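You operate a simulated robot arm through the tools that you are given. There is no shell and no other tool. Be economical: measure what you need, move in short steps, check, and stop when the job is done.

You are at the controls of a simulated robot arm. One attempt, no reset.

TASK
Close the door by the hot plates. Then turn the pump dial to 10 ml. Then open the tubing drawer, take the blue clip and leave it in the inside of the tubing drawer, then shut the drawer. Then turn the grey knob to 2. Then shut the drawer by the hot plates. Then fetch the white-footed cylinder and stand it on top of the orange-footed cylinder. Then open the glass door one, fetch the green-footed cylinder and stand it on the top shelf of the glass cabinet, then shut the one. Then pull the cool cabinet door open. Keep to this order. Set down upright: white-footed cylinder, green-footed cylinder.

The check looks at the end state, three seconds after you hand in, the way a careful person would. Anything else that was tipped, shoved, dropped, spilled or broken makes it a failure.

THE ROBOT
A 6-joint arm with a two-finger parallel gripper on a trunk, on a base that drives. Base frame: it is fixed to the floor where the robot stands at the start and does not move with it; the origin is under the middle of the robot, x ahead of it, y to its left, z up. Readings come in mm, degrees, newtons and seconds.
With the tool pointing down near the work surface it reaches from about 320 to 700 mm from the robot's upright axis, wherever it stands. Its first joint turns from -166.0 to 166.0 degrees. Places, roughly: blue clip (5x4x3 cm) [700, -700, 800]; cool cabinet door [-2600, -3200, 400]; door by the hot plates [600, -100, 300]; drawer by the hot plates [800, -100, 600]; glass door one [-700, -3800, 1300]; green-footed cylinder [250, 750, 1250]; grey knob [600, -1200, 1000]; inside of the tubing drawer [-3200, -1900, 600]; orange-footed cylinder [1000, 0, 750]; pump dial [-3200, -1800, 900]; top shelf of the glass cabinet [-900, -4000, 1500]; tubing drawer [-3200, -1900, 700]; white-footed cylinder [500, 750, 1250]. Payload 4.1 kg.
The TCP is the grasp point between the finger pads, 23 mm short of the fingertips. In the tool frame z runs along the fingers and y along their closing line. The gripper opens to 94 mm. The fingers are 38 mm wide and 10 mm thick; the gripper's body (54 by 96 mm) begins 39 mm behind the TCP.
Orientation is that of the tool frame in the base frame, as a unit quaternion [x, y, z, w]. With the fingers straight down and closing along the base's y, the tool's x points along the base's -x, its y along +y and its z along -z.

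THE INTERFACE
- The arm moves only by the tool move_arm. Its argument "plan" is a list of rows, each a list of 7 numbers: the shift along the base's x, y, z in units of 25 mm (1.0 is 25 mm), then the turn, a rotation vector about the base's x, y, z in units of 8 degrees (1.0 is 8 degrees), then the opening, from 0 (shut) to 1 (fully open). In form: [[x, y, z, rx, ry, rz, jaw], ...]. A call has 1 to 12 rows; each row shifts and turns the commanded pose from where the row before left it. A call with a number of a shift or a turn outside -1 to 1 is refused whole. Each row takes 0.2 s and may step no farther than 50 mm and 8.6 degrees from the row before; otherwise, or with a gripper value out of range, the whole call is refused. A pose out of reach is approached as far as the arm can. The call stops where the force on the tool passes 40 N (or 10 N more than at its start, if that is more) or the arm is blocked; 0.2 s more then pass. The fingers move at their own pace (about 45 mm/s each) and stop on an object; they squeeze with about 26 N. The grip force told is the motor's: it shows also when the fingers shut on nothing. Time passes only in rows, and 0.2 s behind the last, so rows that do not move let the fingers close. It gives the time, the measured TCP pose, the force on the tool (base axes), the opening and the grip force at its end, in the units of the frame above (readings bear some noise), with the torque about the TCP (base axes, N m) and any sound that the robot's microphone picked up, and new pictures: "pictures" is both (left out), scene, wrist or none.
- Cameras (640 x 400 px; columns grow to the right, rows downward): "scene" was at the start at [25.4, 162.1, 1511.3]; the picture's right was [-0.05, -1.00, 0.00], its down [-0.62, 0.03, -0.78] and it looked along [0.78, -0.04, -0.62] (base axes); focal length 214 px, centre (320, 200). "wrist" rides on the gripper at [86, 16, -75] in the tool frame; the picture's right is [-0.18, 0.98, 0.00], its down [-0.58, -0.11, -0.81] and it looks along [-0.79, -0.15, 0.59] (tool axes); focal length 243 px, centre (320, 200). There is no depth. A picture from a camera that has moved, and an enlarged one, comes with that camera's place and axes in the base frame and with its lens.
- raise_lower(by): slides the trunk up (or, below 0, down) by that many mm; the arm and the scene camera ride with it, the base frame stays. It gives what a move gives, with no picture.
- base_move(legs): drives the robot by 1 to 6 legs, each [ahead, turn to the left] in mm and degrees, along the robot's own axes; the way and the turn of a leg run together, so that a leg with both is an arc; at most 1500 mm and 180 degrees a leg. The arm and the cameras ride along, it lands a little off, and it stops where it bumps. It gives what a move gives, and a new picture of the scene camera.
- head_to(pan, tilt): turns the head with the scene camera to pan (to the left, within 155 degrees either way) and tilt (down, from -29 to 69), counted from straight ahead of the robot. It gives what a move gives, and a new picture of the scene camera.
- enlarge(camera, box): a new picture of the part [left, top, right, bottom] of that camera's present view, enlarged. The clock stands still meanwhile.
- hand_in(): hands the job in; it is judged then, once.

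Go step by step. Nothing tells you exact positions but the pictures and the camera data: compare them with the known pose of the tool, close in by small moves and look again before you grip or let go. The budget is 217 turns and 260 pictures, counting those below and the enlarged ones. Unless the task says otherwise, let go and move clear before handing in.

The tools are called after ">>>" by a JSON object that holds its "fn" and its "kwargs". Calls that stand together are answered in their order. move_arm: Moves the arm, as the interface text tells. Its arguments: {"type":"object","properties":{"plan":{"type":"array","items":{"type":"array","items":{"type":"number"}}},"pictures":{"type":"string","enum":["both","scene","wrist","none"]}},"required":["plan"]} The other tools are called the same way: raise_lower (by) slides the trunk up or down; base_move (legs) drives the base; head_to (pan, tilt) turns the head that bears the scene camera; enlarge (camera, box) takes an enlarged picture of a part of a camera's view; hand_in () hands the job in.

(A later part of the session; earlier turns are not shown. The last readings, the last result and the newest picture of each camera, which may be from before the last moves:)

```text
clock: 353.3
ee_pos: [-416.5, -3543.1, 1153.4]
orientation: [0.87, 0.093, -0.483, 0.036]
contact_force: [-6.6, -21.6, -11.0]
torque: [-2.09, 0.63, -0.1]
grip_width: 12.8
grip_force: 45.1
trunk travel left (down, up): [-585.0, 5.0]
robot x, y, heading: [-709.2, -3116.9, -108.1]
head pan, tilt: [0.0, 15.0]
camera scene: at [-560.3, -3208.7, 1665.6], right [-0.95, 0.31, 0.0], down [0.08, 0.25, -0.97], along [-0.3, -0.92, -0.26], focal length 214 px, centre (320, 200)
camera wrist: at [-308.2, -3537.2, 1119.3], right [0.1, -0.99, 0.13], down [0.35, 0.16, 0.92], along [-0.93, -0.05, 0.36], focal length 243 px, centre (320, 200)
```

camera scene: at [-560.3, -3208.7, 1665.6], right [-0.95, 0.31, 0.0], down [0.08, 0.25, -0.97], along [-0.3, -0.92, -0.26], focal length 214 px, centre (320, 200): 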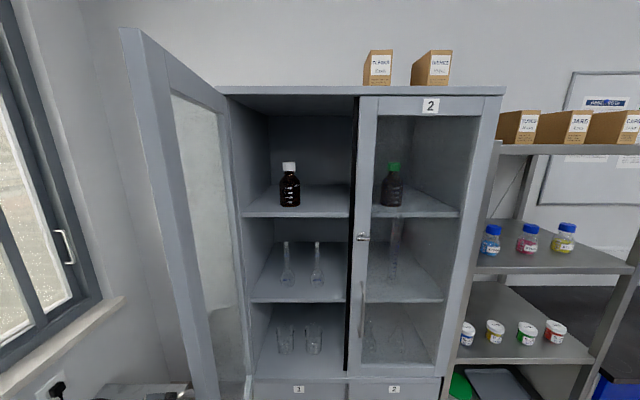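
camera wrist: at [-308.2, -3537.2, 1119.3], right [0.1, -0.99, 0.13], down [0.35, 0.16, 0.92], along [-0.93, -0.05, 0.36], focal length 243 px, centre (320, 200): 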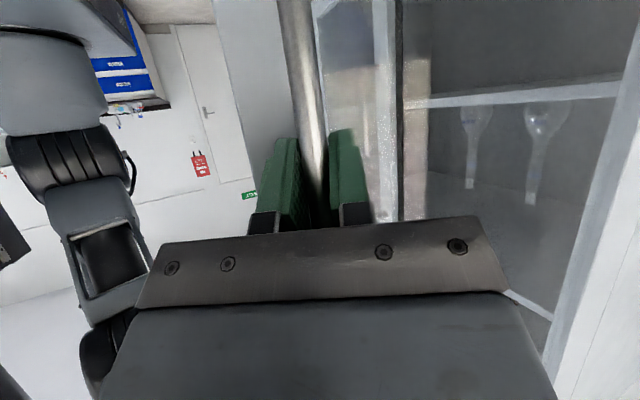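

The door is open about 80–90°. I release the handle and back the hand away.

>>> {"fn": "move_arm", "kwargs": {"plan": [[0, 0, 0, 0, 0, 0, 0.6], [0, 0, 0, 0, 0, 0, 0.6], [0, 0, 0, 0, 0, 0, 0.6], [0.9, 0.15, 0, 0, 0, 0, 0.6], [0.9, 0.15, 0, 0, 0, 0, 0.6], [0.9, 0.15, 0, 0, 0, 0, 0.6]]}}

```text
clock: 354.7
ee_pos: [-360.1, -3524.0, 1147.4]
orientation: [0.871, 0.095, -0.481, 0.039]
contact_force: [0.0, 0.3, 0.2]
torque: [0.0, 0.01, 0.02]
grip_width: 56.4
grip_force: 0.0
out of reach, approached as far as the arm can: row 6
trunk travel left (down, up): [-585.0, 5.0]
robot x, y, heading: [-709.0, -3122.1, -107.6]
head pan, tilt: [0.0, 15.0]
camera scene: at [-560.1, -3203.6, 1665.8], right [-0.95, 0.31, 0.0], down [0.08, 0.25, -0.97], along [-0.29, -0.92, -0.26], focal length 214 px, centre (320, 200)
camera wrist: at [-251.2, -3518.2, 1113.6], right [0.1, -0.99, 0.13], down [0.34, 0.16, 0.93], along [-0.93, -0.05, 0.36], focal length 243 px, centre (320, 200)
```

scene: 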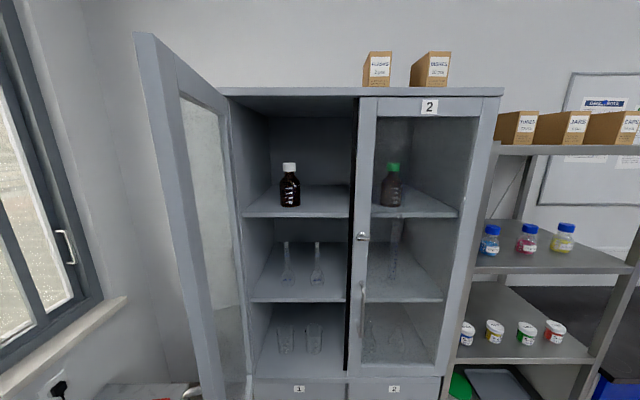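
wrist: 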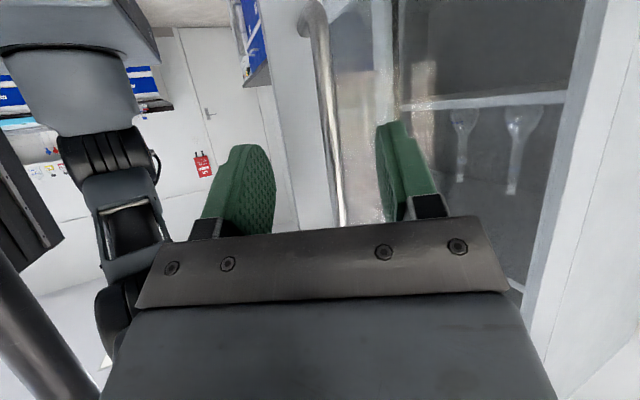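

The door stays open. I drive back and then fold the arm to the front again.

>>> {"fn": "base_move", "kwargs": {"legs": [[-450, 0]]}}

>>> {"fn": "move_arm", "kwargs": {"plan": [[-1, 0, 0.3, 0, 0, 0.95, 0.6], [-1, 0, 0.3, 0, 0, 0.95, 0.6], [-1, 0, 0.3, 0, 0, 0.95, 0.6], [-1, 0, 0.3, 0, 0, 0.95, 0.6], [-1, 0, 0.3, 0, 0, 0.95, 0.6], [-1, 0, 0.3, 0, 0, 0.95, 0.6], [-1, 0, 0.3, 0, 0, 0.95, 0.6], [-1, 0, 0.3, 0, 0, 0.3, 0.6], [-1, 0, 0.3, 0, 0, 0, 0.6], [-1, 0, 0.3, 0, 0, 0, 0.6], [-1, 0, 0, 0, 0, 0, 0.6], [-1, 0, 0, 0, 0, 0, 0.6]]}}

```text
clock: 357.4
ee_pos: [-225.2, -3101.5, 1148.0]
orientation: [0.871, 0.093, -0.481, 0.037]
contact_force: [0.6, 0.0, -0.8]
torque: [-0.01, 0.02, 0.0]
grip_width: 56.4
grip_force: 0.1
trunk travel left (down, up): [-585.0, 5.0]
robot x, y, heading: [-571.1, -2697.5, -108.2]
head pan, tilt: [0.0, 15.0]
camera scene: at [-423.3, -2779.6, 1665.8], right [-0.95, 0.31, 0.0], down [0.08, 0.25, -0.97], along [-0.3, -0.92, -0.26], focal length 214 px, centre (320, 200)
```

scene: 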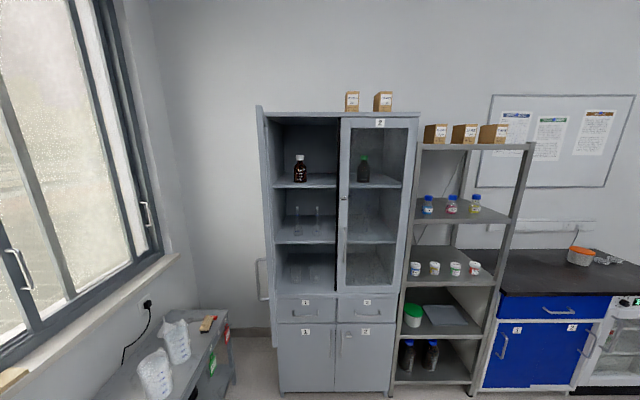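

```text
clock: 360.0
ee_pos: [-524.0, -3100.2, 1222.2]
orientation: [0.728, 0.488, -0.407, 0.257]
contact_force: [-0.4, 0.1, -0.3]
torque: [0.03, 0.0, -0.02]
grip_width: 56.3
grip_force: 0.0
trunk travel left (down, up): [-585.0, 5.0]
robot x, y, heading: [-568.2, -2694.4, -108.3]
head pan, tilt: [0.0, 15.0]
camera scene: at [-423.9, -2779.8, 1665.9], right [-0.95, 0.31, 0.0], down [0.08, 0.25, -0.97], along [-0.3, -0.92, -0.26], focal length 214 px, centre (320, 200)
camera wrist: at [-469.0, -3006.1, 1188.6], right [0.87, -0.48, 0.13], down [0.07, 0.37, 0.93], along [-0.49, -0.8, 0.36], focal length 243 px, centre (320, 200)
```

scene: 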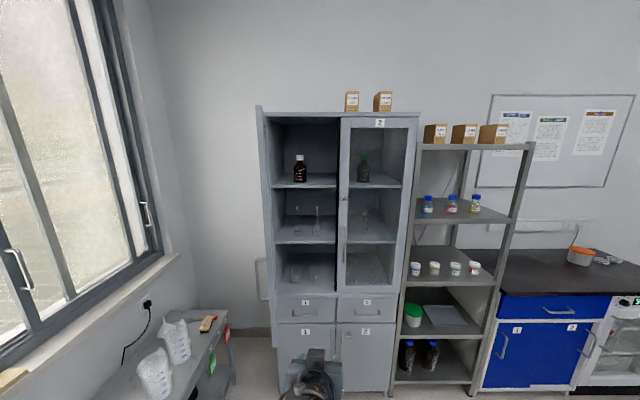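
wrist: 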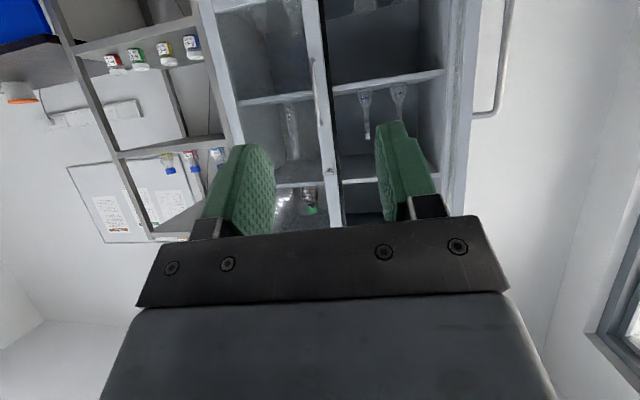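

The door is open. Now I go for the green-footed cylinder on the wall shelf.

>>> {"fn": "base_move", "kwargs": {"legs": [[0, -175], [1480, 0], [1420, 0], [0, -5.3]]}}

>>> {"fn": "head_to", "kwargs": {"pan": -8, "tilt": 38}}

>>> {"fn": "enlarge", "kwargs": {"camera": "wrist", "box": [0, 0, 640, 400]}}

```text
clock: 381.5
ee_pos: [-19.8, 511.6, 1221.1]
orientation: [-0.492, 0.725, 0.259, 0.406]
contact_force: [0.1, -0.4, 0.1]
torque: [-0.05, -0.02, 0.01]
grip_width: 56.3
grip_force: 0.0
trunk travel left (down, up): [-585.0, 5.0]
robot x, y, heading: [30.3, 107.4, 72.8]
head pan, tilt: [0.0, 15.0]
camera scene: at [-117.7, 190.3, 1665.8], right [0.95, -0.3, 0.0], down [-0.08, -0.25, -0.97], along [0.29, 0.92, -0.26], focal length 214 px, centre (320, 200)
```

scene: 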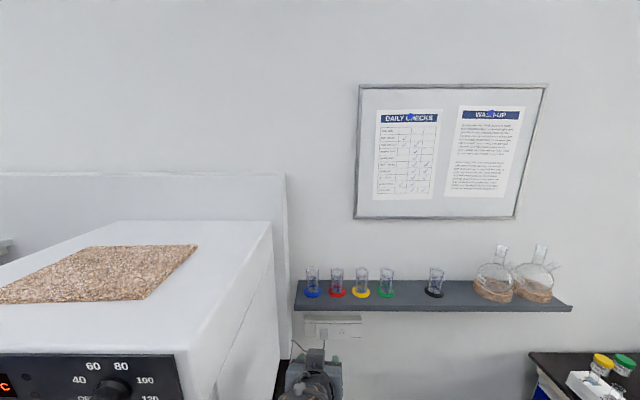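

```text
clock: 382.4
ee_pos: [-18.5, 511.7, 1222.3]
orientation: [-0.492, 0.725, 0.259, 0.406]
contact_force: [0.1, 0.2, 0.0]
torque: [0.01, -0.02, -0.03]
grip_width: 56.4
grip_force: 0.0
trunk travel left (down, up): [-585.0, 5.0]
robot x, y, heading: [28.8, 111.2, 72.7]
head pan, tilt: [-8.0, 38.0]
camera scene: at [-108.8, 179.1, 1629.3], right [0.9, -0.43, 0.0], down [-0.26, -0.56, -0.79], along [0.34, 0.71, -0.61], focal length 214 px, centre (320, 200)
```

scene: 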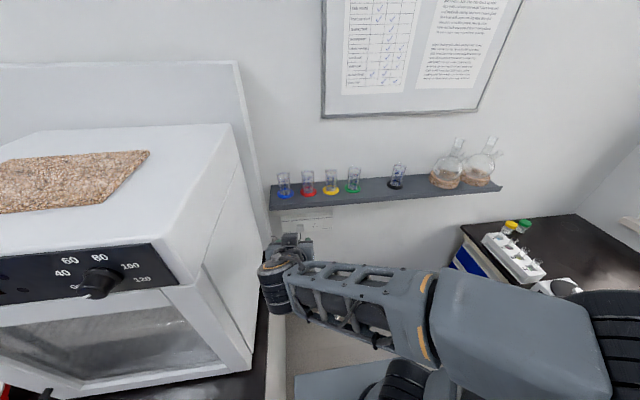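

```text
1.00 times, centred on (320, 200) of wrist (not enlarged: the box is as wide or as high as the picture)
camera zoom: at [-76.7, 416.1, 1188.6], right [-0.87, 0.47, 0.13], down [-0.06, -0.37, 0.93], along [0.48, 0.8, 0.36], focal length 243 px, centre (320, 200)
```

zoom: 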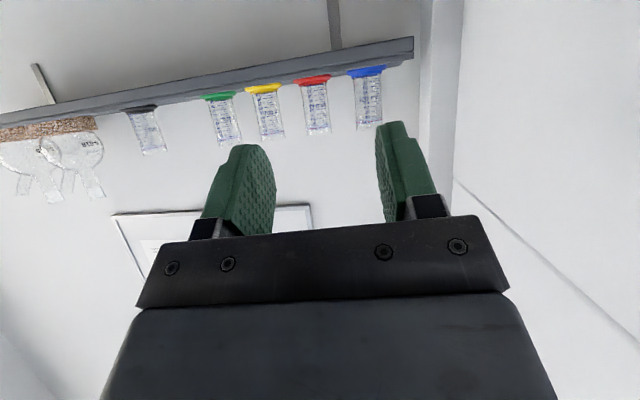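

Green's axis is at about (310, 751). I move the hand right, then drive 130 mm closer.

>>> {"fn": "move_arm", "kwargs": {"plan": [[0.92, -0.28, 0, 0, 0, 0, 0.75], [0.92, -0.28, 0, 0, 0, 0, 0.75], [0.92, -0.28, 0, 0, 0, 0, 0.75], [0.92, -0.28, 0, 0, 0, 0, 0.75], [0.92, -0.28, 0, 0, 0, 0, 0.75], [0.92, -0.28, 0, 0, 0, 0, 0.75], [0.92, -0.28, 0, 0, 0, 0, 0.75], [0.92, -0.28, 0, 0, 0, 0, 0.75], [0.92, -0.28, 0, 0, 0, 0, 0.75], [0.92, -0.28, 0, 0, 0, 0, 0.75]], "pictures": "none"}}

>>> {"fn": "base_move", "kwargs": {"legs": [[130, 0]]}}

>>> {"fn": "enlarge", "kwargs": {"camera": "wrist", "box": [0, 0, 640, 400]}}

```text
clock: 384.6
ee_pos: [209.3, 462.4, 1240.5]
orientation: [-0.491, 0.726, 0.259, 0.406]
contact_force: [1.0, 0.2, -0.2]
torque: [-0.03, -0.01, 0.03]
grip_width: 70.5
grip_force: 0.1
out of reach, approached as far as the arm can: row 4, 5, 6, 8
trunk travel left (down, up): [-585.0, 5.0]
robot x, y, heading: [32.7, 107.4, 72.5]
head pan, tilt: [-8.0, 38.0]
```

```text
clock: 385.9
ee_pos: [249.4, 588.3, 1240.6]
orientation: [-0.493, 0.725, 0.258, 0.405]
contact_force: [0.1, 0.4, -0.4]
torque: [0.01, 0.02, -0.01]
grip_width: 70.6
grip_force: 0.1
trunk travel left (down, up): [-585.0, 5.0]
robot x, y, heading: [70.2, 233.6, 72.6]
head pan, tilt: [-8.0, 38.0]
camera scene: at [-69.0, 305.4, 1629.2], right [0.9, -0.43, 0.0], down [-0.26, -0.56, -0.79], along [0.34, 0.71, -0.62], focal length 214 px, centre (320, 200)
```

scene: 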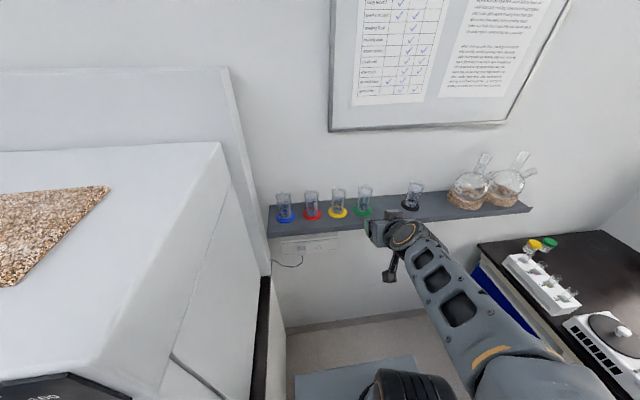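

```text
1.00 times, centred on (320, 200) of wrist (not enlarged: the box is as wide or as high as the picture)
camera zoom: at [191.9, 492.9, 1207.7], right [-0.87, 0.47, 0.13], down [-0.06, -0.37, 0.93], along [0.48, 0.8, 0.36], focal length 243 px, centre (320, 200)
```

zoom: 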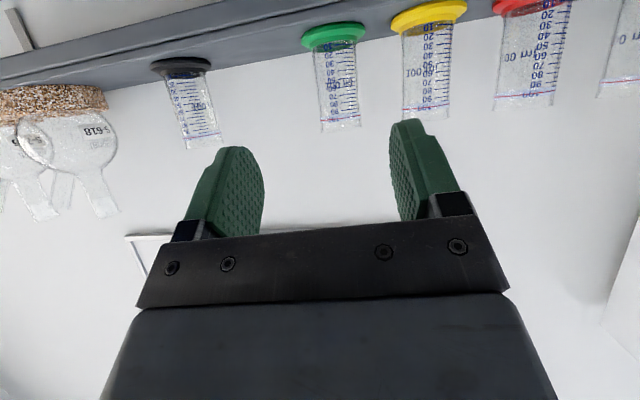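

>>> {"fn": "move_arm", "kwargs": {"plan": [[0.1, -0.05, -0.8, 0.054, 0.17, 0.57, 0.75], [0.1, -0.05, -0.8, 0, 0, 0, 0.75], [0.32, 0.94, 0, 0, 0, 0, 0.75], [0.32, 0.94, 0, 0, 0, 0, 0.75], [0.32, 0.94, 0, 0, 0, 0, 0.75], [0.32, 0.94, 0, 0, 0, 0, 0.75]]}}

```text
clock: 387.2
ee_pos: [292.4, 690.7, 1210.4]
orientation: [-0.516, 0.709, 0.283, 0.388]
contact_force: [0.0, 0.8, -0.4]
torque: [-0.02, 0.03, -0.01]
grip_width: 70.8
grip_force: 0.1
out of reach, approached as far as the arm can: row 1, 2
trunk travel left (down, up): [-585.0, 5.0]
robot x, y, heading: [72.7, 232.3, 72.6]
head pan, tilt: [-8.0, 38.0]
camera scene: at [-69.1, 304.9, 1629.2], right [0.9, -0.43, 0.0], down [-0.26, -0.56, -0.79], along [0.34, 0.71, -0.62], focal length 214 px, centre (320, 200)
camera wrist: at [242.9, 590.8, 1178.1], right [-0.91, 0.4, 0.16], down [-0.01, -0.38, 0.92], along [0.42, 0.83, 0.35], focal length 243 px, centre (320, 200)
```

scene: 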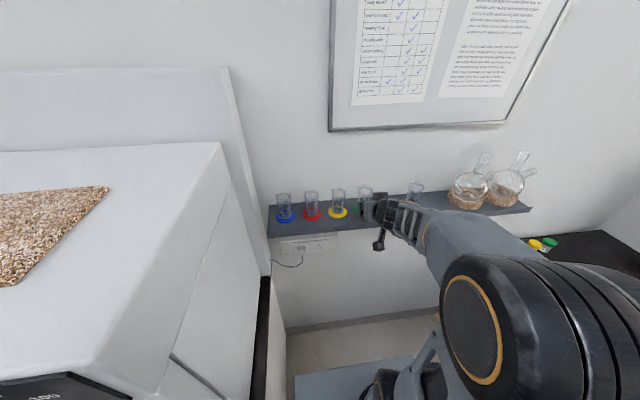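
wrist: 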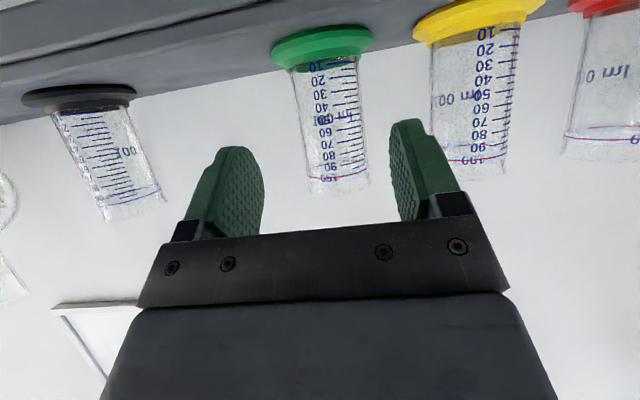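

>>> {"fn": "move_arm", "kwargs": {"plan": [[0.05, 0.8, -0.2, 0, 0, 0, 0.75], [0.24, 0.74, -0.2, 0, 0, 0, 0.75], [0.24, 0.72, 0, 0, 0, 0, 0.75]], "pictures": "wrist"}}

```text
clock: 388.1
ee_pos: [308.2, 746.3, 1200.5]
orientation: [-0.517, 0.709, 0.283, 0.388]
contact_force: [0.7, 0.8, 0.6]
torque: [0.0, -0.02, -0.02]
grip_width: 70.6
grip_force: 0.0
trunk travel left (down, up): [-585.0, 5.0]
robot x, y, heading: [65.8, 232.5, 72.6]
head pan, tilt: [-8.0, 38.0]
camera wrist: at [257.9, 646.7, 1167.9], right [-0.91, 0.39, 0.16], down [-0.01, -0.38, 0.92], along [0.42, 0.83, 0.35], focal length 243 px, centre (320, 200)
```

wrist: 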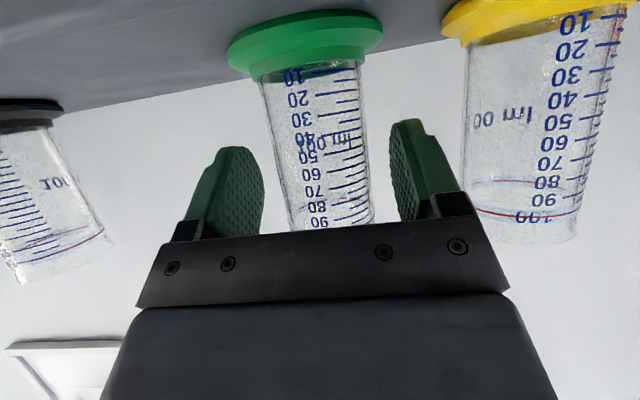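

>>> {"fn": "move_arm", "kwargs": {"plan": [[0, 0, 0, 0, 0, 0, 0.3], [0, 0, 0, 0, 0, 0, 0.3], [0, 0, 0, 0, 0, 0, 0.3], [0, 0, 0, 0, 0, 0, 0.3], [0, 0, 0, 0, 0, 0, 0.3]], "pictures": "wrist"}}

```text
clock: 389.2
ee_pos: [307.1, 745.5, 1200.4]
orientation: [-0.516, 0.708, 0.284, 0.389]
contact_force: [0.6, -0.8, 0.2]
torque: [-0.02, -0.06, -0.04]
grip_width: 44.4
grip_force: 26.1
trunk travel left (down, up): [-585.0, 5.0]
robot x, y, heading: [70.9, 232.9, 72.1]
head pan, tilt: [-8.0, 38.0]
camera wrist: at [257.8, 646.3, 1168.1], right [-0.91, 0.4, 0.16], down [-0.01, -0.38, 0.92], along [0.42, 0.83, 0.35], focal length 243 px, centre (320, 200)
```

wrist: 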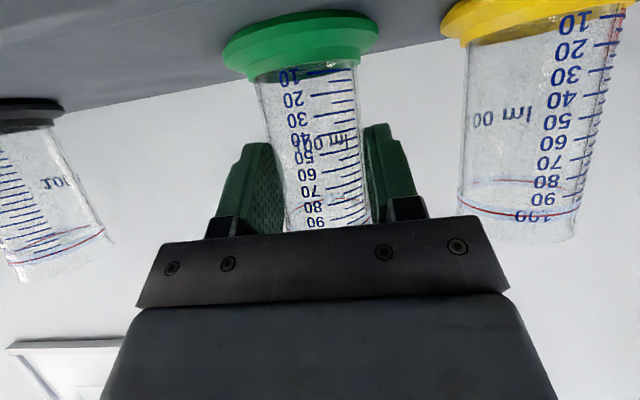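

Held. Lift and retreat from the shelf.

>>> {"fn": "move_arm", "kwargs": {"plan": [[0, 0, 0.6, 0, 0, 0, 0.3], [0, 0, 1, 0, 0, 0, 0.3], [0, 0, 1, 0, 0, 0, 0.3], [0, 0, 1, 0, 0, 0, 0.3], [0, 0, 1, 0, 0, 0, 0.3], [-0.32, -0.94, 0.3, 0, 0, 0, 0.3], [-0.32, -0.94, 0, 0, 0, 0, 0.3], [-0.32, -0.94, 0, 0, 0, 0, 0.3], [-0.32, -0.94, 0, 0, 0, 0, 0.3], [-0.32, -0.94, 0, 0, 0, 0, 0.3], [-0.32, -0.94, 0, 0, 0, 0, 0.3]]}}

```text
clock: 391.6
ee_pos: [258.6, 603.2, 1324.6]
orientation: [-0.516, 0.708, 0.284, 0.39]
contact_force: [0.5, 0.6, -1.0]
torque: [-0.02, -0.02, -0.05]
grip_width: 44.7
grip_force: 26.0
trunk travel left (down, up): [-585.0, 5.0]
robot x, y, heading: [68.5, 233.4, 72.4]
head pan, tilt: [-8.0, 38.0]
camera scene: at [-69.7, 303.9, 1629.2], right [0.9, -0.43, 0.0], down [-0.26, -0.56, -0.79], along [0.34, 0.71, -0.62], focal length 214 px, centre (320, 200)
camera wrist: at [208.8, 504.5, 1292.4], right [-0.91, 0.4, 0.16], down [-0.01, -0.38, 0.92], along [0.42, 0.83, 0.35], focal length 243 px, centre (320, 200)
```

scene: 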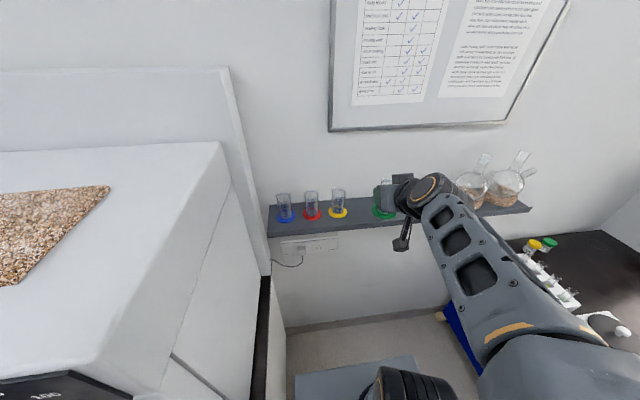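
wrist: 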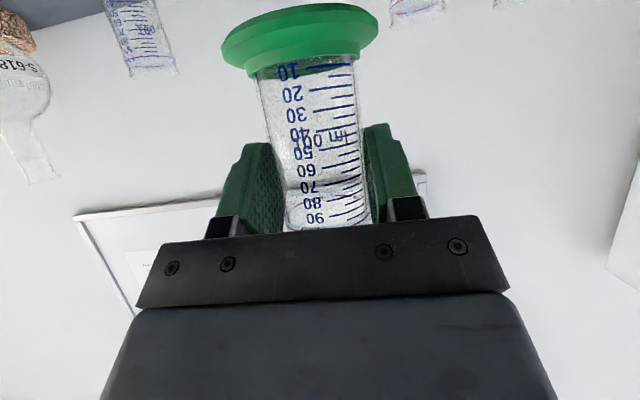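

Green is held. I back off, turn around and return to the glass cabinet.

>>> {"fn": "base_move", "kwargs": {"legs": [[-150, 0], [0, -173.8], [1500, 0], [1500, 0], [0, -7]]}}

>>> {"fn": "head_to", "kwargs": {"pan": 0, "tilt": 12}}

```text
clock: 414.9
ee_pos: [-830.7, -3229.6, 1325.4]
orientation: [0.717, 0.505, -0.393, 0.277]
contact_force: [-0.5, -0.3, -0.7]
torque: [0.04, -0.03, 0.02]
grip_width: 44.4
grip_force: 25.9
trunk travel left (down, up): [-585.0, 5.0]
robot x, y, heading: [-633.2, -2867.2, -109.3]
head pan, tilt: [-8.0, 38.0]
camera scene: at [-494.1, -2938.7, 1629.3], right [-0.89, 0.46, 0.0], down [0.28, 0.55, -0.79], along [-0.36, -0.7, -0.62], focal length 214 px, centre (320, 200)
```

scene: 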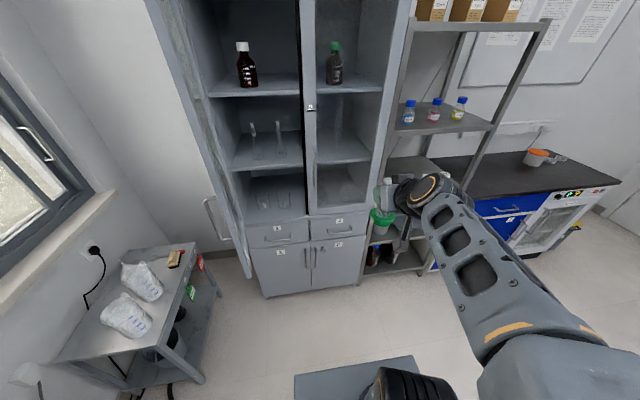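

```text
clock: 415.8
ee_pos: [-829.5, -3229.7, 1324.5]
orientation: [0.717, 0.505, -0.392, 0.277]
contact_force: [0.4, 0.3, -1.6]
torque: [0.0, 0.01, -0.03]
grip_width: 44.7
grip_force: 25.9
trunk travel left (down, up): [-585.0, 5.0]
robot x, y, heading: [-629.4, -2864.2, -109.3]
head pan, tilt: [0.0, 12.0]
camera scene: at [-485.2, -2949.9, 1670.6], right [-0.94, 0.33, 0.0], down [0.07, 0.2, -0.98], along [-0.32, -0.92, -0.21], focal length 214 px, centre (320, 200)
```

scene: 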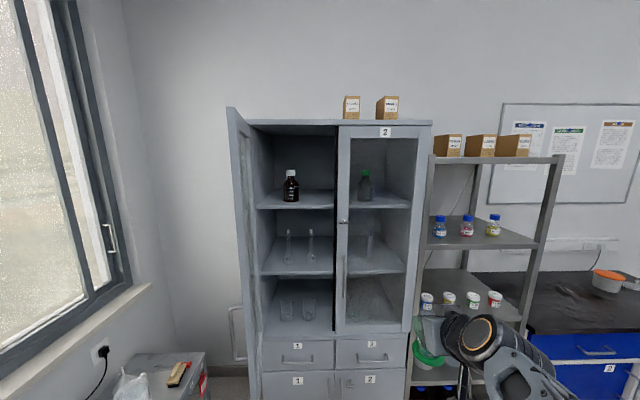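

I raise the cylinder to shelf height and bring it in front of the open half of the cabinet.

>>> {"fn": "move_arm", "kwargs": {"plan": [[0.81, -0.55, 0.88, 0, 0, 0, 0.3], [0.81, -0.55, 0.88, 0, 0, 0, 0.3], [0.81, -0.55, 0.88, 0, 0, 0, 0.3], [0.81, -0.55, 0.88, 0, 0, 0, 0.3], [0.81, -0.55, 0.88, 0, 0, 0, 0.3], [0.81, -0.55, 0.88, 0, 0, 0, 0.3], [0.81, -0.55, 0.88, 0, 0, 0, 0.3], [0.81, -0.55, 0.88, 0, 0, 0, 0.3], [0.81, -0.55, 0.88, 0, 0, 0, 0.3], [0.81, -0.55, 0.88, 0, 0, 0, 0.3], [0.81, -0.55, 0.88, 0, 0, 0, 0.3]]}}

```text
clock: 418.2
ee_pos: [-606.5, -3382.0, 1567.3]
orientation: [0.716, 0.505, -0.393, 0.277]
contact_force: [-1.0, 0.0, -0.7]
torque: [0.04, -0.03, -0.02]
grip_width: 44.4
grip_force: 25.9
trunk travel left (down, up): [-585.0, 5.0]
robot x, y, heading: [-628.8, -2862.5, -109.0]
head pan, tilt: [0.0, 12.0]
camera scene: at [-484.4, -2950.8, 1670.5], right [-0.94, 0.33, 0.0], down [0.07, 0.2, -0.98], along [-0.32, -0.92, -0.21], focal length 214 px, centre (320, 200)
camera wrist: at [-555.3, -3283.7, 1534.0], right [0.89, -0.42, 0.16], down [0.02, 0.38, 0.92], along [-0.45, -0.82, 0.35], focal length 243 px, centre (320, 200)
```

scene: 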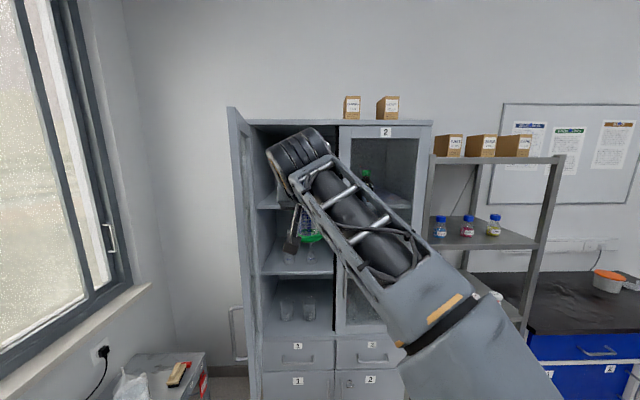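
wrist: 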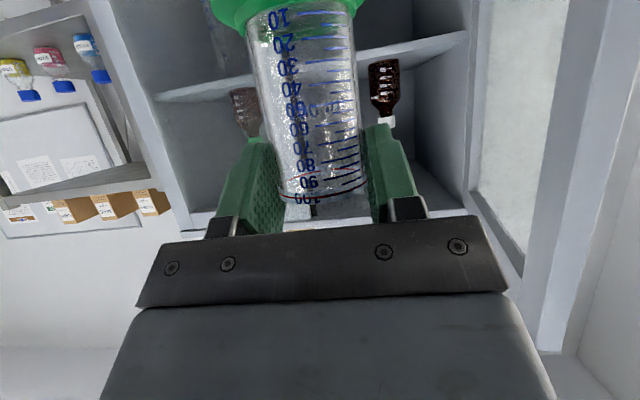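

The cylinder seems to have shifted in the grip; I look closer.

>>> {"fn": "enlarge", "kwargs": {"camera": "scene", "box": [260, 180, 356, 260]}}

>>> {"fn": "enlarge", "kwargs": {"camera": "wrist", "box": [160, 0, 480, 230]}}

```text
5.00 times, centred on (308, 220) of scene
camera zoom: at [-484.4, -2950.8, 1670.5], right [-0.94, 0.33, 0.0], down [0.07, 0.2, -0.98], along [-0.32, -0.92, -0.21], focal length 1072 px, centre (380, 100)
```

zoom: 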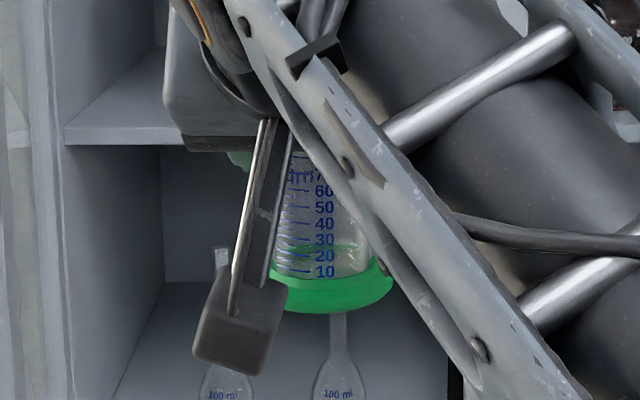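

```text
1.74 times, centred on (320, 115) of wrist
camera zoom: at [-555.3, -3283.7, 1534.0], right [0.89, -0.42, 0.16], down [0.02, 0.38, 0.92], along [-0.45, -0.82, 0.35], focal length 422 px, centre (320, 348)
```

zoom: 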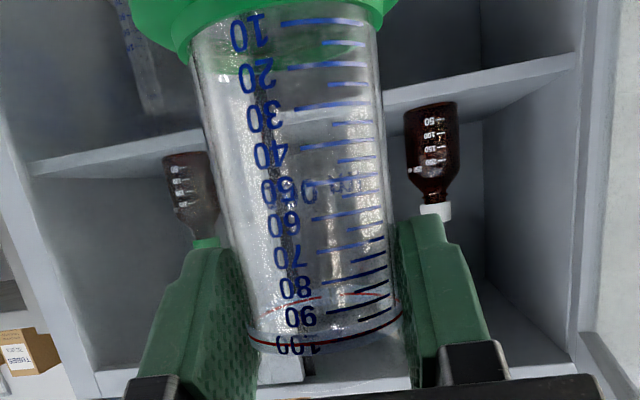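

It slid down ~22 mm in the grip but is upright. I proceed gently: drive 350 mm ahead.

>>> {"fn": "base_move", "kwargs": {"legs": [[350, 0]]}}

>>> {"fn": "enlarge", "kwargs": {"camera": "wrist", "box": [0, 0, 640, 400]}}

```text
clock: 420.5
ee_pos: [-727.2, -3709.2, 1566.3]
orientation: [0.718, 0.503, -0.394, 0.276]
contact_force: [0.2, 0.0, -2.4]
torque: [-0.01, 0.01, -0.01]
grip_width: 44.7
grip_force: 26.2
trunk travel left (down, up): [-585.0, 5.0]
robot x, y, heading: [-747.4, -3192.9, -109.9]
head pan, tilt: [0.0, 12.0]
camera scene: at [-601.7, -3279.5, 1670.6], right [-0.94, 0.34, 0.0], down [0.07, 0.2, -0.98], along [-0.33, -0.92, -0.21], focal length 214 px, centre (320, 200)
```

scene: 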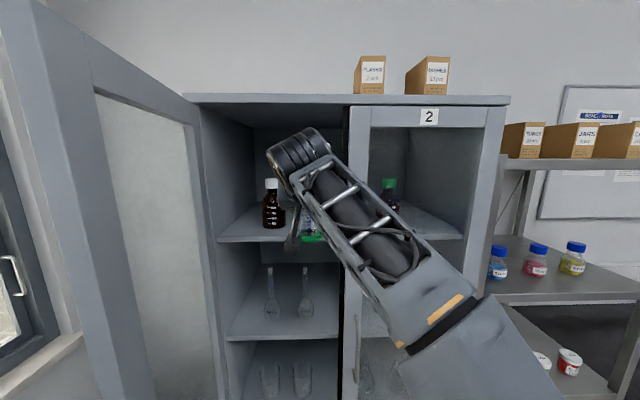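

```text
1.00 times, centred on (320, 200) of wrist (not enlarged: the box is as wide or as high as the picture)
camera zoom: at [-675.2, -3611.7, 1534.1], right [0.89, -0.43, 0.16], down [0.02, 0.38, 0.92], along [-0.46, -0.82, 0.35], focal length 243 px, centre (320, 200)
```

zoom: 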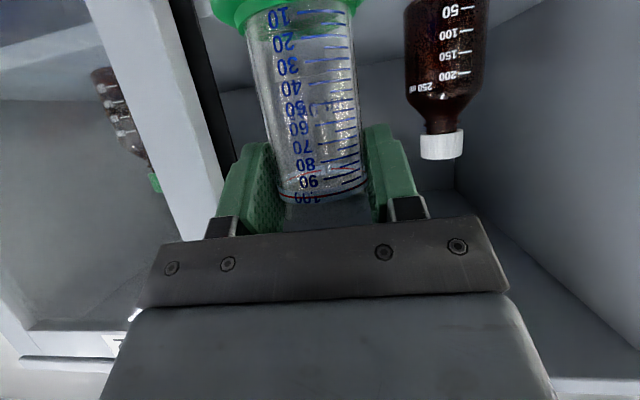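

No further slip. I move the cylinder in over the top shelf, between door two's edge and the brown bottle.

>>> {"fn": "move_arm", "kwargs": {"plan": [[-0.28, -0.8, 0, 0, 0, 0, 0.2], [-0.28, -0.8, 0, 0, 0, 0, 0.2], [-0.28, -0.8, 0, 0, 0, 0, 0.2], [-0.28, -0.8, 0, 0, 0, 0, 0.2], [-0.28, -0.8, 0, 0, 0, 0, 0.2]]}}

```text
clock: 421.7
ee_pos: [-763.2, -3801.6, 1559.8]
orientation: [0.718, 0.502, -0.394, 0.276]
contact_force: [-0.1, 0.2, -1.5]
torque: [0.03, -0.02, 0.0]
grip_width: 44.6
grip_force: 25.9
out of reach, approached as far as the arm can: row 5
trunk travel left (down, up): [-585.0, 5.0]
robot x, y, heading: [-747.0, -3186.7, -109.5]
head pan, tilt: [0.0, 12.0]
camera scene: at [-601.6, -3278.4, 1670.7], right [-0.94, 0.34, 0.0], down [0.07, 0.2, -0.98], along [-0.33, -0.92, -0.21], focal length 214 px, centre (320, 200)
camera wrist: at [-710.2, -3704.3, 1527.3], right [0.89, -0.43, 0.16], down [0.02, 0.38, 0.92], along [-0.46, -0.82, 0.35], focal length 243 px, centre (320, 200)
```

scene: 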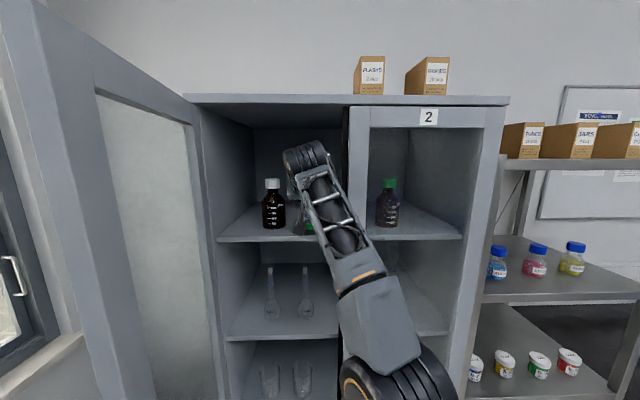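
wrist: 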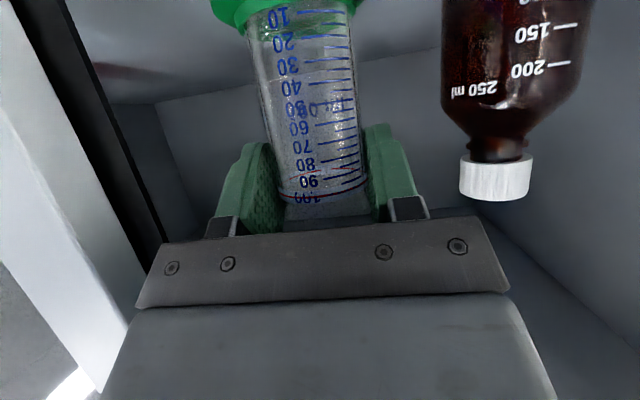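

The arm is near full reach; I pull back a little, raise, and let the base carry it in the last bit.

>>> {"fn": "move_arm", "kwargs": {"plan": [[0.27, 0.75, 0.4, 0, 0, 0, 0.2], [0.27, 0.75, 0.4, 0, 0, 0, 0.2]], "pictures": "none"}}

>>> {"fn": "base_move", "kwargs": {"legs": [[105, 0]]}}

>>> {"fn": "enlarge", "kwargs": {"camera": "wrist", "box": [0, 0, 640, 400]}}

>>> {"fn": "enlarge", "kwargs": {"camera": "scene", "box": [210, 130, 370, 250]}}

```text
clock: 422.3
ee_pos: [-747.2, -3763.9, 1578.8]
orientation: [0.718, 0.503, -0.394, 0.277]
contact_force: [0.1, 0.1, -1.1]
torque: [-0.01, -0.01, -0.02]
grip_width: 44.7
grip_force: 26.0
trunk travel left (down, up): [-585.0, 5.0]
robot x, y, heading: [-747.7, -3191.0, -109.5]
head pan, tilt: [0.0, 12.0]
```

```text
clock: 423.4
ee_pos: [-784.8, -3865.7, 1577.2]
orientation: [0.719, 0.502, -0.394, 0.275]
contact_force: [0.4, -0.7, -1.9]
torque: [0.02, 0.01, -0.01]
grip_width: 44.5
grip_force: 26.5
trunk travel left (down, up): [-585.0, 5.0]
robot x, y, heading: [-782.8, -3294.3, -109.7]
head pan, tilt: [0.0, 12.0]
camera scene: at [-637.8, -3380.9, 1670.6], right [-0.94, 0.34, 0.0], down [0.07, 0.2, -0.98], along [-0.33, -0.92, -0.21], focal length 214 px, centre (320, 200)
```

scene: 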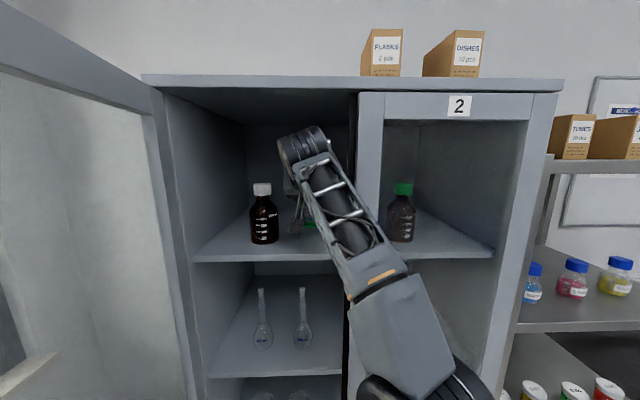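

```text
1.00 times, centred on (320, 200) of wrist (not enlarged: the box is as wide or as high as the picture)
camera zoom: at [-732.8, -3768.8, 1545.5], right [0.89, -0.43, 0.16], down [0.02, 0.38, 0.92], along [-0.46, -0.82, 0.35], focal length 243 px, centre (320, 200)
```

zoom: 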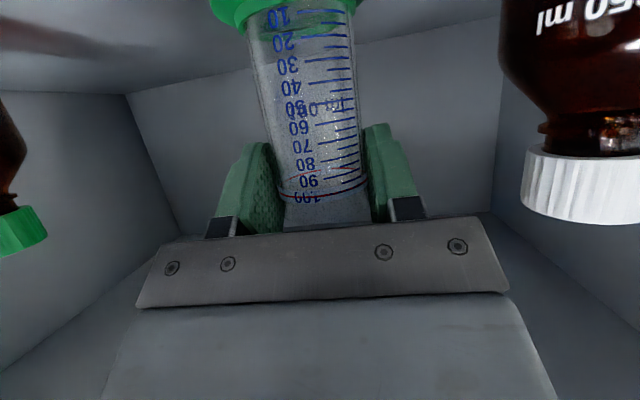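

```text
3.33 times, centred on (290, 190) of scene
camera zoom: at [-637.8, -3380.9, 1670.6], right [-0.94, 0.34, 0.0], down [0.07, 0.2, -0.98], along [-0.33, -0.92, -0.21], focal length 715 px, centre (420, 233)
```

zoom: 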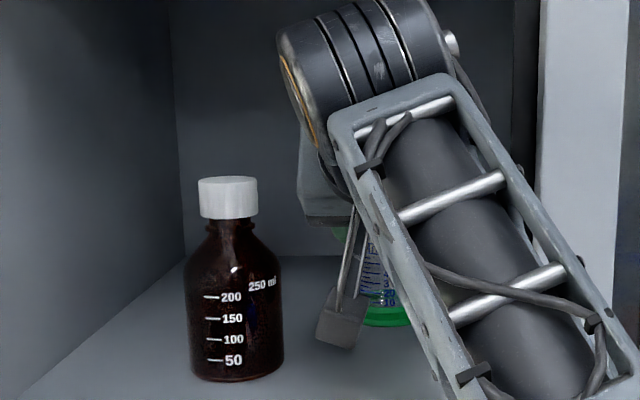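

Placed over the shelf with clearance on both sides. Now lowering carefully.

>>> {"fn": "move_arm", "kwargs": {"plan": [[0, 0, -0.4, 0, 0, 0, 0.2], [0, 0, -0.4, 0, 0, 0, 0.2], [0, 0, -0.2, 0, 0, 0, 0.2]], "pictures": "none"}}

>>> {"fn": "enlarge", "kwargs": {"camera": "scene", "box": [250, 180, 346, 260]}}

```text
clock: 424.2
ee_pos: [-783.1, -3864.7, 1552.3]
orientation: [0.718, 0.503, -0.394, 0.276]
contact_force: [-0.1, 1.0, -0.6]
torque: [0.02, -0.01, 0.01]
grip_width: 44.5
grip_force: 26.1
trunk travel left (down, up): [-585.0, 5.0]
robot x, y, heading: [-782.9, -3293.3, -109.7]
head pan, tilt: [0.0, 12.0]
```

```text
5.00 times, centred on (298, 220) of scene
camera zoom: at [-637.4, -3379.3, 1670.7], right [-0.94, 0.34, 0.0], down [0.07, 0.2, -0.98], along [-0.33, -0.92, -0.21], focal length 1072 px, centre (430, 100)
```

zoom: 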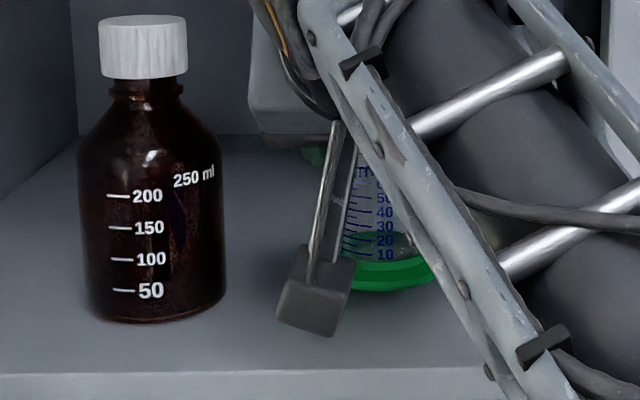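

>>> {"fn": "move_arm", "kwargs": {"plan": [[0, 0, -0.3, 0, 0, 0, 0.2], [0, 0, -0.3, 0, 0, 0, 0.2], [0, 0, -0.1, 0, 0, 0, 0.2]], "pictures": "none"}}

>>> {"fn": "move_arm", "kwargs": {"plan": [[0, 0, -0.1, 0, 0, 0, 0.2], [0, 0, -0.1, 0, 0, 0, 0.2]], "pictures": "none"}}

>>> {"fn": "enlarge", "kwargs": {"camera": "scene", "box": [250, 180, 346, 260]}}

```text
clock: 425.1
ee_pos: [-785.0, -3861.8, 1539.5]
orientation: [0.717, 0.501, -0.396, 0.279]
contact_force: [-0.4, -4.1, 18.5]
torque: [0.02, 0.25, 0.04]
grip_width: 44.7
grip_force: 26.2
trunk travel left (down, up): [-585.0, 5.0]
robot x, y, heading: [-783.8, -3292.0, -109.7]
head pan, tilt: [0.0, 12.0]
```

```text
clock: 425.6
ee_pos: [-783.9, -3862.1, 1533.9]
orientation: [0.718, 0.502, -0.395, 0.277]
contact_force: [2.3, -2.6, 20.8]
torque: [-0.47, -0.17, 0.03]
grip_width: 44.7
grip_force: 26.3
trunk travel left (down, up): [-585.0, 5.0]
robot x, y, heading: [-783.9, -3291.7, -109.6]
head pan, tilt: [0.0, 12.0]
```

```text
5.00 times, centred on (298, 220) of scene
camera zoom: at [-637.2, -3377.6, 1670.9], right [-0.94, 0.34, 0.0], down [0.07, 0.19, -0.98], along [-0.33, -0.92, -0.21], focal length 1072 px, centre (430, 100)
```

zoom: 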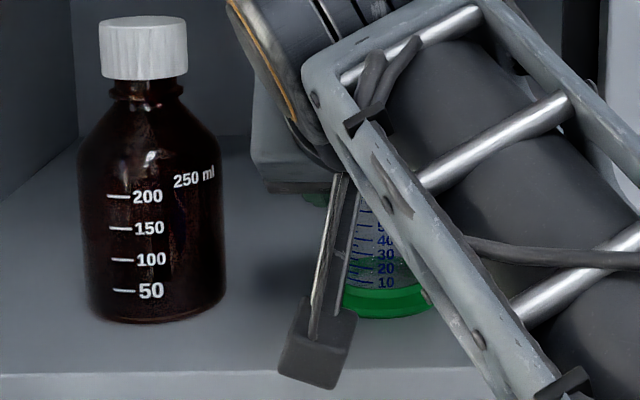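

The foot is on the shelf (20 N). I ease up 2 mm and open gently.

>>> {"fn": "move_arm", "kwargs": {"plan": [[0, 0, 0.08, 0, 0, 0, 0.2], [0, 0, 0, 0, 0, 0, 0.48], [0, 0, 0, 0, 0, 0, 0.52], [0, 0, 0, 0, 0, 0, 0.6], [0, 0, 0, 0, 0, 0, 0.66], [0, 0, 0, 0, 0, 0, 0.66]], "pictures": "wrist"}}

>>> {"fn": "enlarge", "kwargs": {"camera": "scene", "box": [250, 180, 346, 260]}}

```text
clock: 427.1
ee_pos: [-783.7, -3864.6, 1532.5]
orientation: [0.719, 0.503, -0.393, 0.276]
contact_force: [-1.6, -0.3, -0.4]
torque: [0.02, 0.0, 0.0]
grip_width: 62.1
grip_force: 0.0
trunk travel left (down, up): [-585.0, 5.0]
robot x, y, heading: [-784.8, -3290.6, -109.7]
head pan, tilt: [0.0, 12.0]
camera wrist: at [-732.5, -3767.3, 1500.6], right [0.89, -0.43, 0.16], down [0.02, 0.38, 0.92], along [-0.46, -0.82, 0.35], focal length 243 px, centre (320, 200)
```

wrist: 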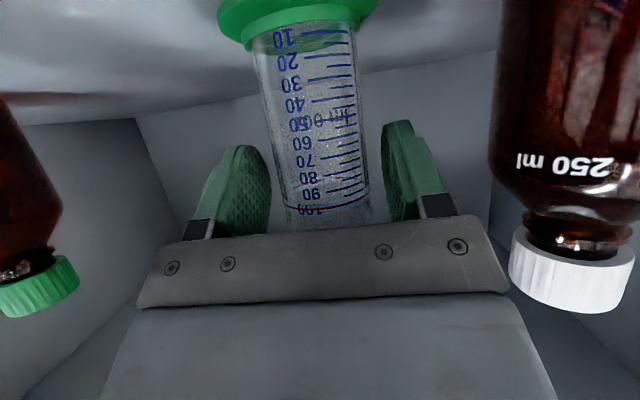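

```text
5.00 times, centred on (298, 220) of scene
camera zoom: at [-637.3, -3379.1, 1670.7], right [-0.94, 0.34, 0.0], down [0.07, 0.2, -0.98], along [-0.33, -0.92, -0.21], focal length 1072 px, centre (430, 100)
```

zoom: 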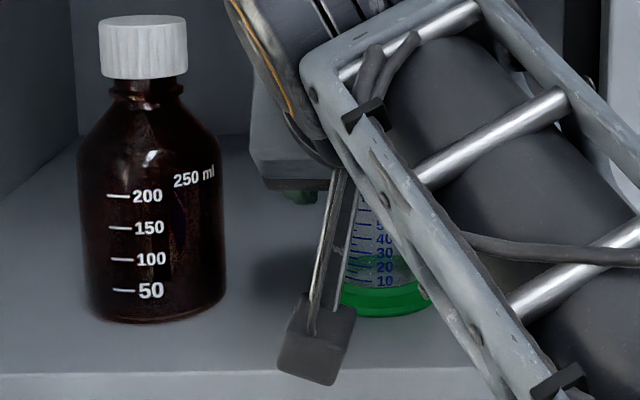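

It stands on its own. I withdraw straight back.

>>> {"fn": "move_arm", "kwargs": {"plan": [[0.27, 0.75, 0, 0, 0, 0, 0.66], [0.27, 0.75, 0, 0, 0, 0, 0.66], [0.27, 0.75, 0, 0, 0, 0, 0.66], [0.27, 0.75, 0, 0, 0, 0, 0.66], [0.27, 0.75, 0, 0, 0, 0, 0.66]], "pictures": "wrist"}}

>>> {"fn": "base_move", "kwargs": {"legs": [[-420, 0]]}}

```text
clock: 428.2
ee_pos: [-750.4, -3769.9, 1533.8]
orientation: [0.718, 0.502, -0.395, 0.276]
contact_force: [0.2, -0.1, -0.3]
torque: [-0.01, 0.02, 0.02]
grip_width: 61.9
grip_force: 0.1
trunk travel left (down, up): [-585.0, 5.0]
robot x, y, heading: [-783.9, -3291.6, -109.6]
head pan, tilt: [0.0, 12.0]
camera wrist: at [-699.0, -3672.6, 1501.7], right [0.89, -0.43, 0.16], down [0.02, 0.38, 0.92], along [-0.46, -0.82, 0.35], focal length 243 px, centre (320, 200)
```

wrist: 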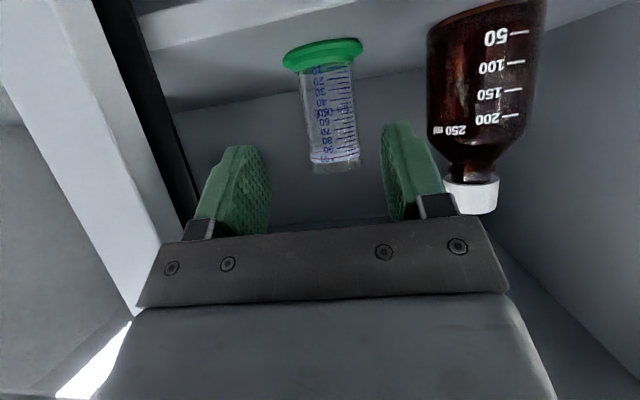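

```text
clock: 430.8
ee_pos: [-610.9, -3376.2, 1534.0]
orientation: [0.718, 0.502, -0.395, 0.276]
contact_force: [1.1, 0.0, -0.2]
torque: [0.02, -0.02, -0.02]
grip_width: 61.8
grip_force: 0.0
trunk travel left (down, up): [-585.0, 5.0]
robot x, y, heading: [-641.6, -2897.4, -110.1]
head pan, tilt: [0.0, 12.0]
camera scene: at [-496.3, -2985.7, 1670.7], right [-0.94, 0.34, 0.0], down [0.07, 0.2, -0.98], along [-0.33, -0.92, -0.21], focal length 214 px, centre (320, 200)
```

scene: 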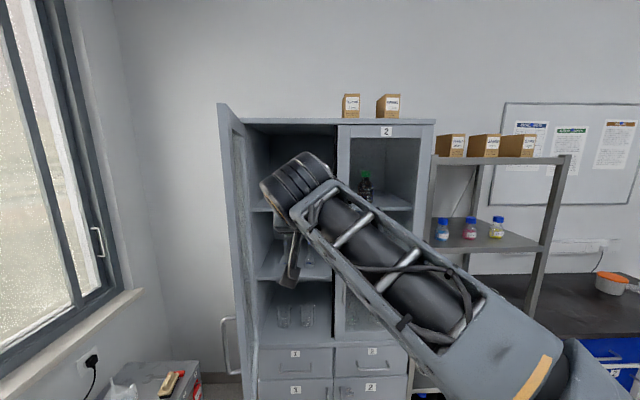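

Withdrawn. To shut the door I'll reverse the opening motion: lower the hand, swing it to the left of the door, and take the handle again.

>>> {"fn": "move_arm", "kwargs": {"plan": [[0, 0.2, -1, 0, 0, 0, 0.6], [0, 0.2, -1, 0, 0, 0, 0.6], [0, 0.2, -1, 0, 0, 0, 0.6], [0, 0.2, -1, 0, 0, 0, 0.6], [0, 0.2, -1, 0, 0, 0, 0.6], [0, 0.2, -1, 0, 0, 0, 0.6], [0, 0.2, -1, 0, 0, 0, 0.6], [0, 0.2, -1, 0, 0, 0, 0.6], [0, 0.2, -1, 0, 0, 0, 0.6], [0, 0.2, -1, 0, 0, 0, 0.6], [0, 0, -1, 0, 0, 0, 0.6], [0, 0, -1, 0, 0, 0, 0.6]], "pictures": "scene"}}

>>> {"fn": "enlarge", "kwargs": {"camera": "scene", "box": [210, 90, 450, 240]}}

```text
clock: 433.4
ee_pos: [-611.6, -3327.4, 1235.2]
orientation: [0.718, 0.502, -0.394, 0.276]
contact_force: [0.1, -0.4, -0.5]
torque: [0.01, -0.01, 0.01]
grip_width: 56.5
grip_force: 0.0
trunk travel left (down, up): [-585.0, 5.0]
robot x, y, heading: [-640.4, -2899.0, -109.9]
head pan, tilt: [0.0, 12.0]
camera scene: at [-496.5, -2986.6, 1670.7], right [-0.94, 0.34, 0.0], down [0.07, 0.2, -0.98], along [-0.33, -0.92, -0.21], focal length 214 px, centre (320, 200)
```

scene: 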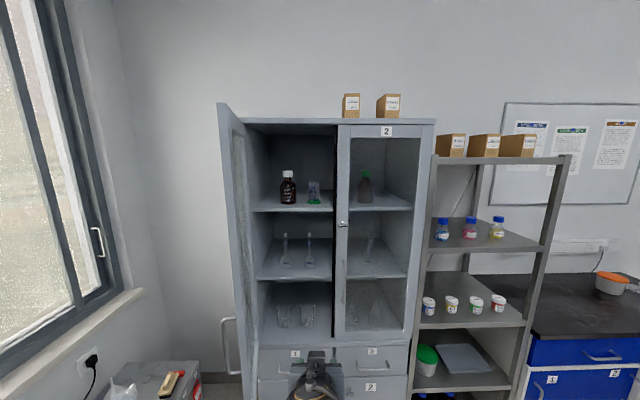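

```text
2.67 times, centred on (330, 165) of scene
camera zoom: at [-496.5, -2986.6, 1670.7], right [-0.94, 0.34, 0.0], down [0.07, 0.2, -0.98], along [-0.33, -0.92, -0.21], focal length 572 px, centre (293, 293)
```

zoom: 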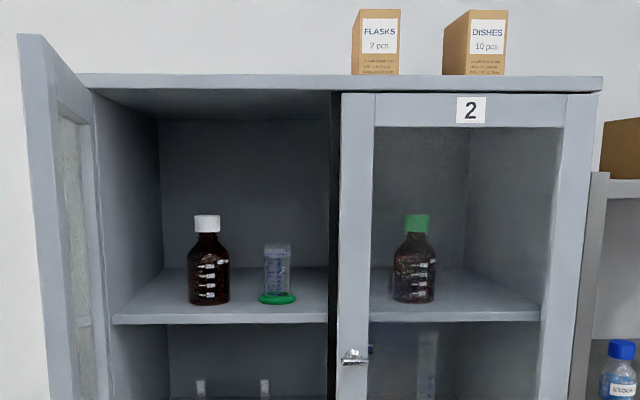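

Green stands upright beside the bottle. I swing the hand to the left, turning it towards the door's outer side.

>>> {"fn": "move_arm", "kwargs": {"plan": [[1, 0.08, -0.28, 0, 0, -0.63, 0.6], [1, 0.08, -0.28, 0, 0, -0.63, 0.6], [1, 0.08, -0.28, 0, 0, -0.63, 0.6], [1, 0.08, -0.28, 0, 0, -0.63, 0.6], [1, 0.08, -0.28, 0, 0, -0.63, 0.6], [1, 0.08, -0.28, 0, 0, -0.63, 0.6], [1, 0.08, -0.28, 0, 0, -0.63, 0.6], [1, 0.08, -0.28, 0, 0, -0.63, 0.6], [1, 0.08, -0.28, 0, 0, -0.63, 0.6], [1, 0.08, -0.28, 0, 0, -0.63, 0.6], [1, 0.08, -0.28, 0, 0, -0.63, 0.6], [1, 0.08, -0.28, 0, 0, -0.63, 0.6]]}}

```text
clock: 436.0
ee_pos: [-309.2, -3301.6, 1151.0]
orientation: [0.874, 0.07, -0.48, 0.038]
contact_force: [0.7, 0.0, -0.3]
torque: [-0.01, 0.0, 0.01]
grip_width: 56.4
grip_force: 0.2
trunk travel left (down, up): [-585.0, 5.0]
robot x, y, heading: [-643.4, -2898.0, -109.8]
head pan, tilt: [0.0, 12.0]
camera scene: at [-495.7, -2986.7, 1670.6], right [-0.94, 0.34, 0.0], down [0.07, 0.2, -0.98], along [-0.33, -0.92, -0.21], focal length 214 px, centre (320, 200)
camera wrist: at [-199.4, -3301.0, 1117.3], right [0.06, -0.99, 0.15], down [0.35, 0.17, 0.92], along [-0.94, 0.0, 0.35], focal length 243 px, centre (320, 200)
```

scene: 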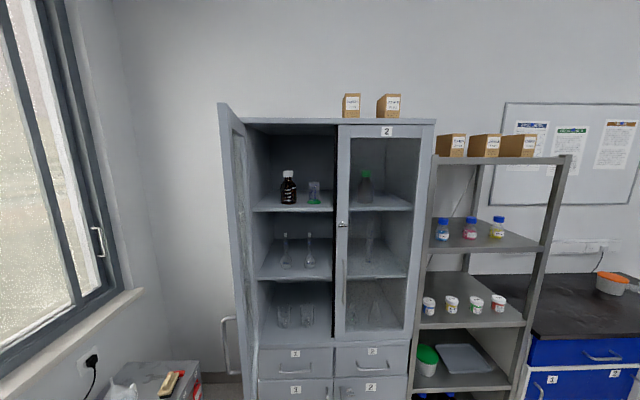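
wrist: 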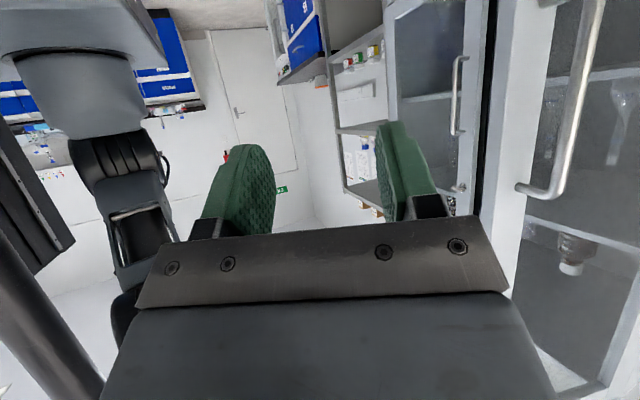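

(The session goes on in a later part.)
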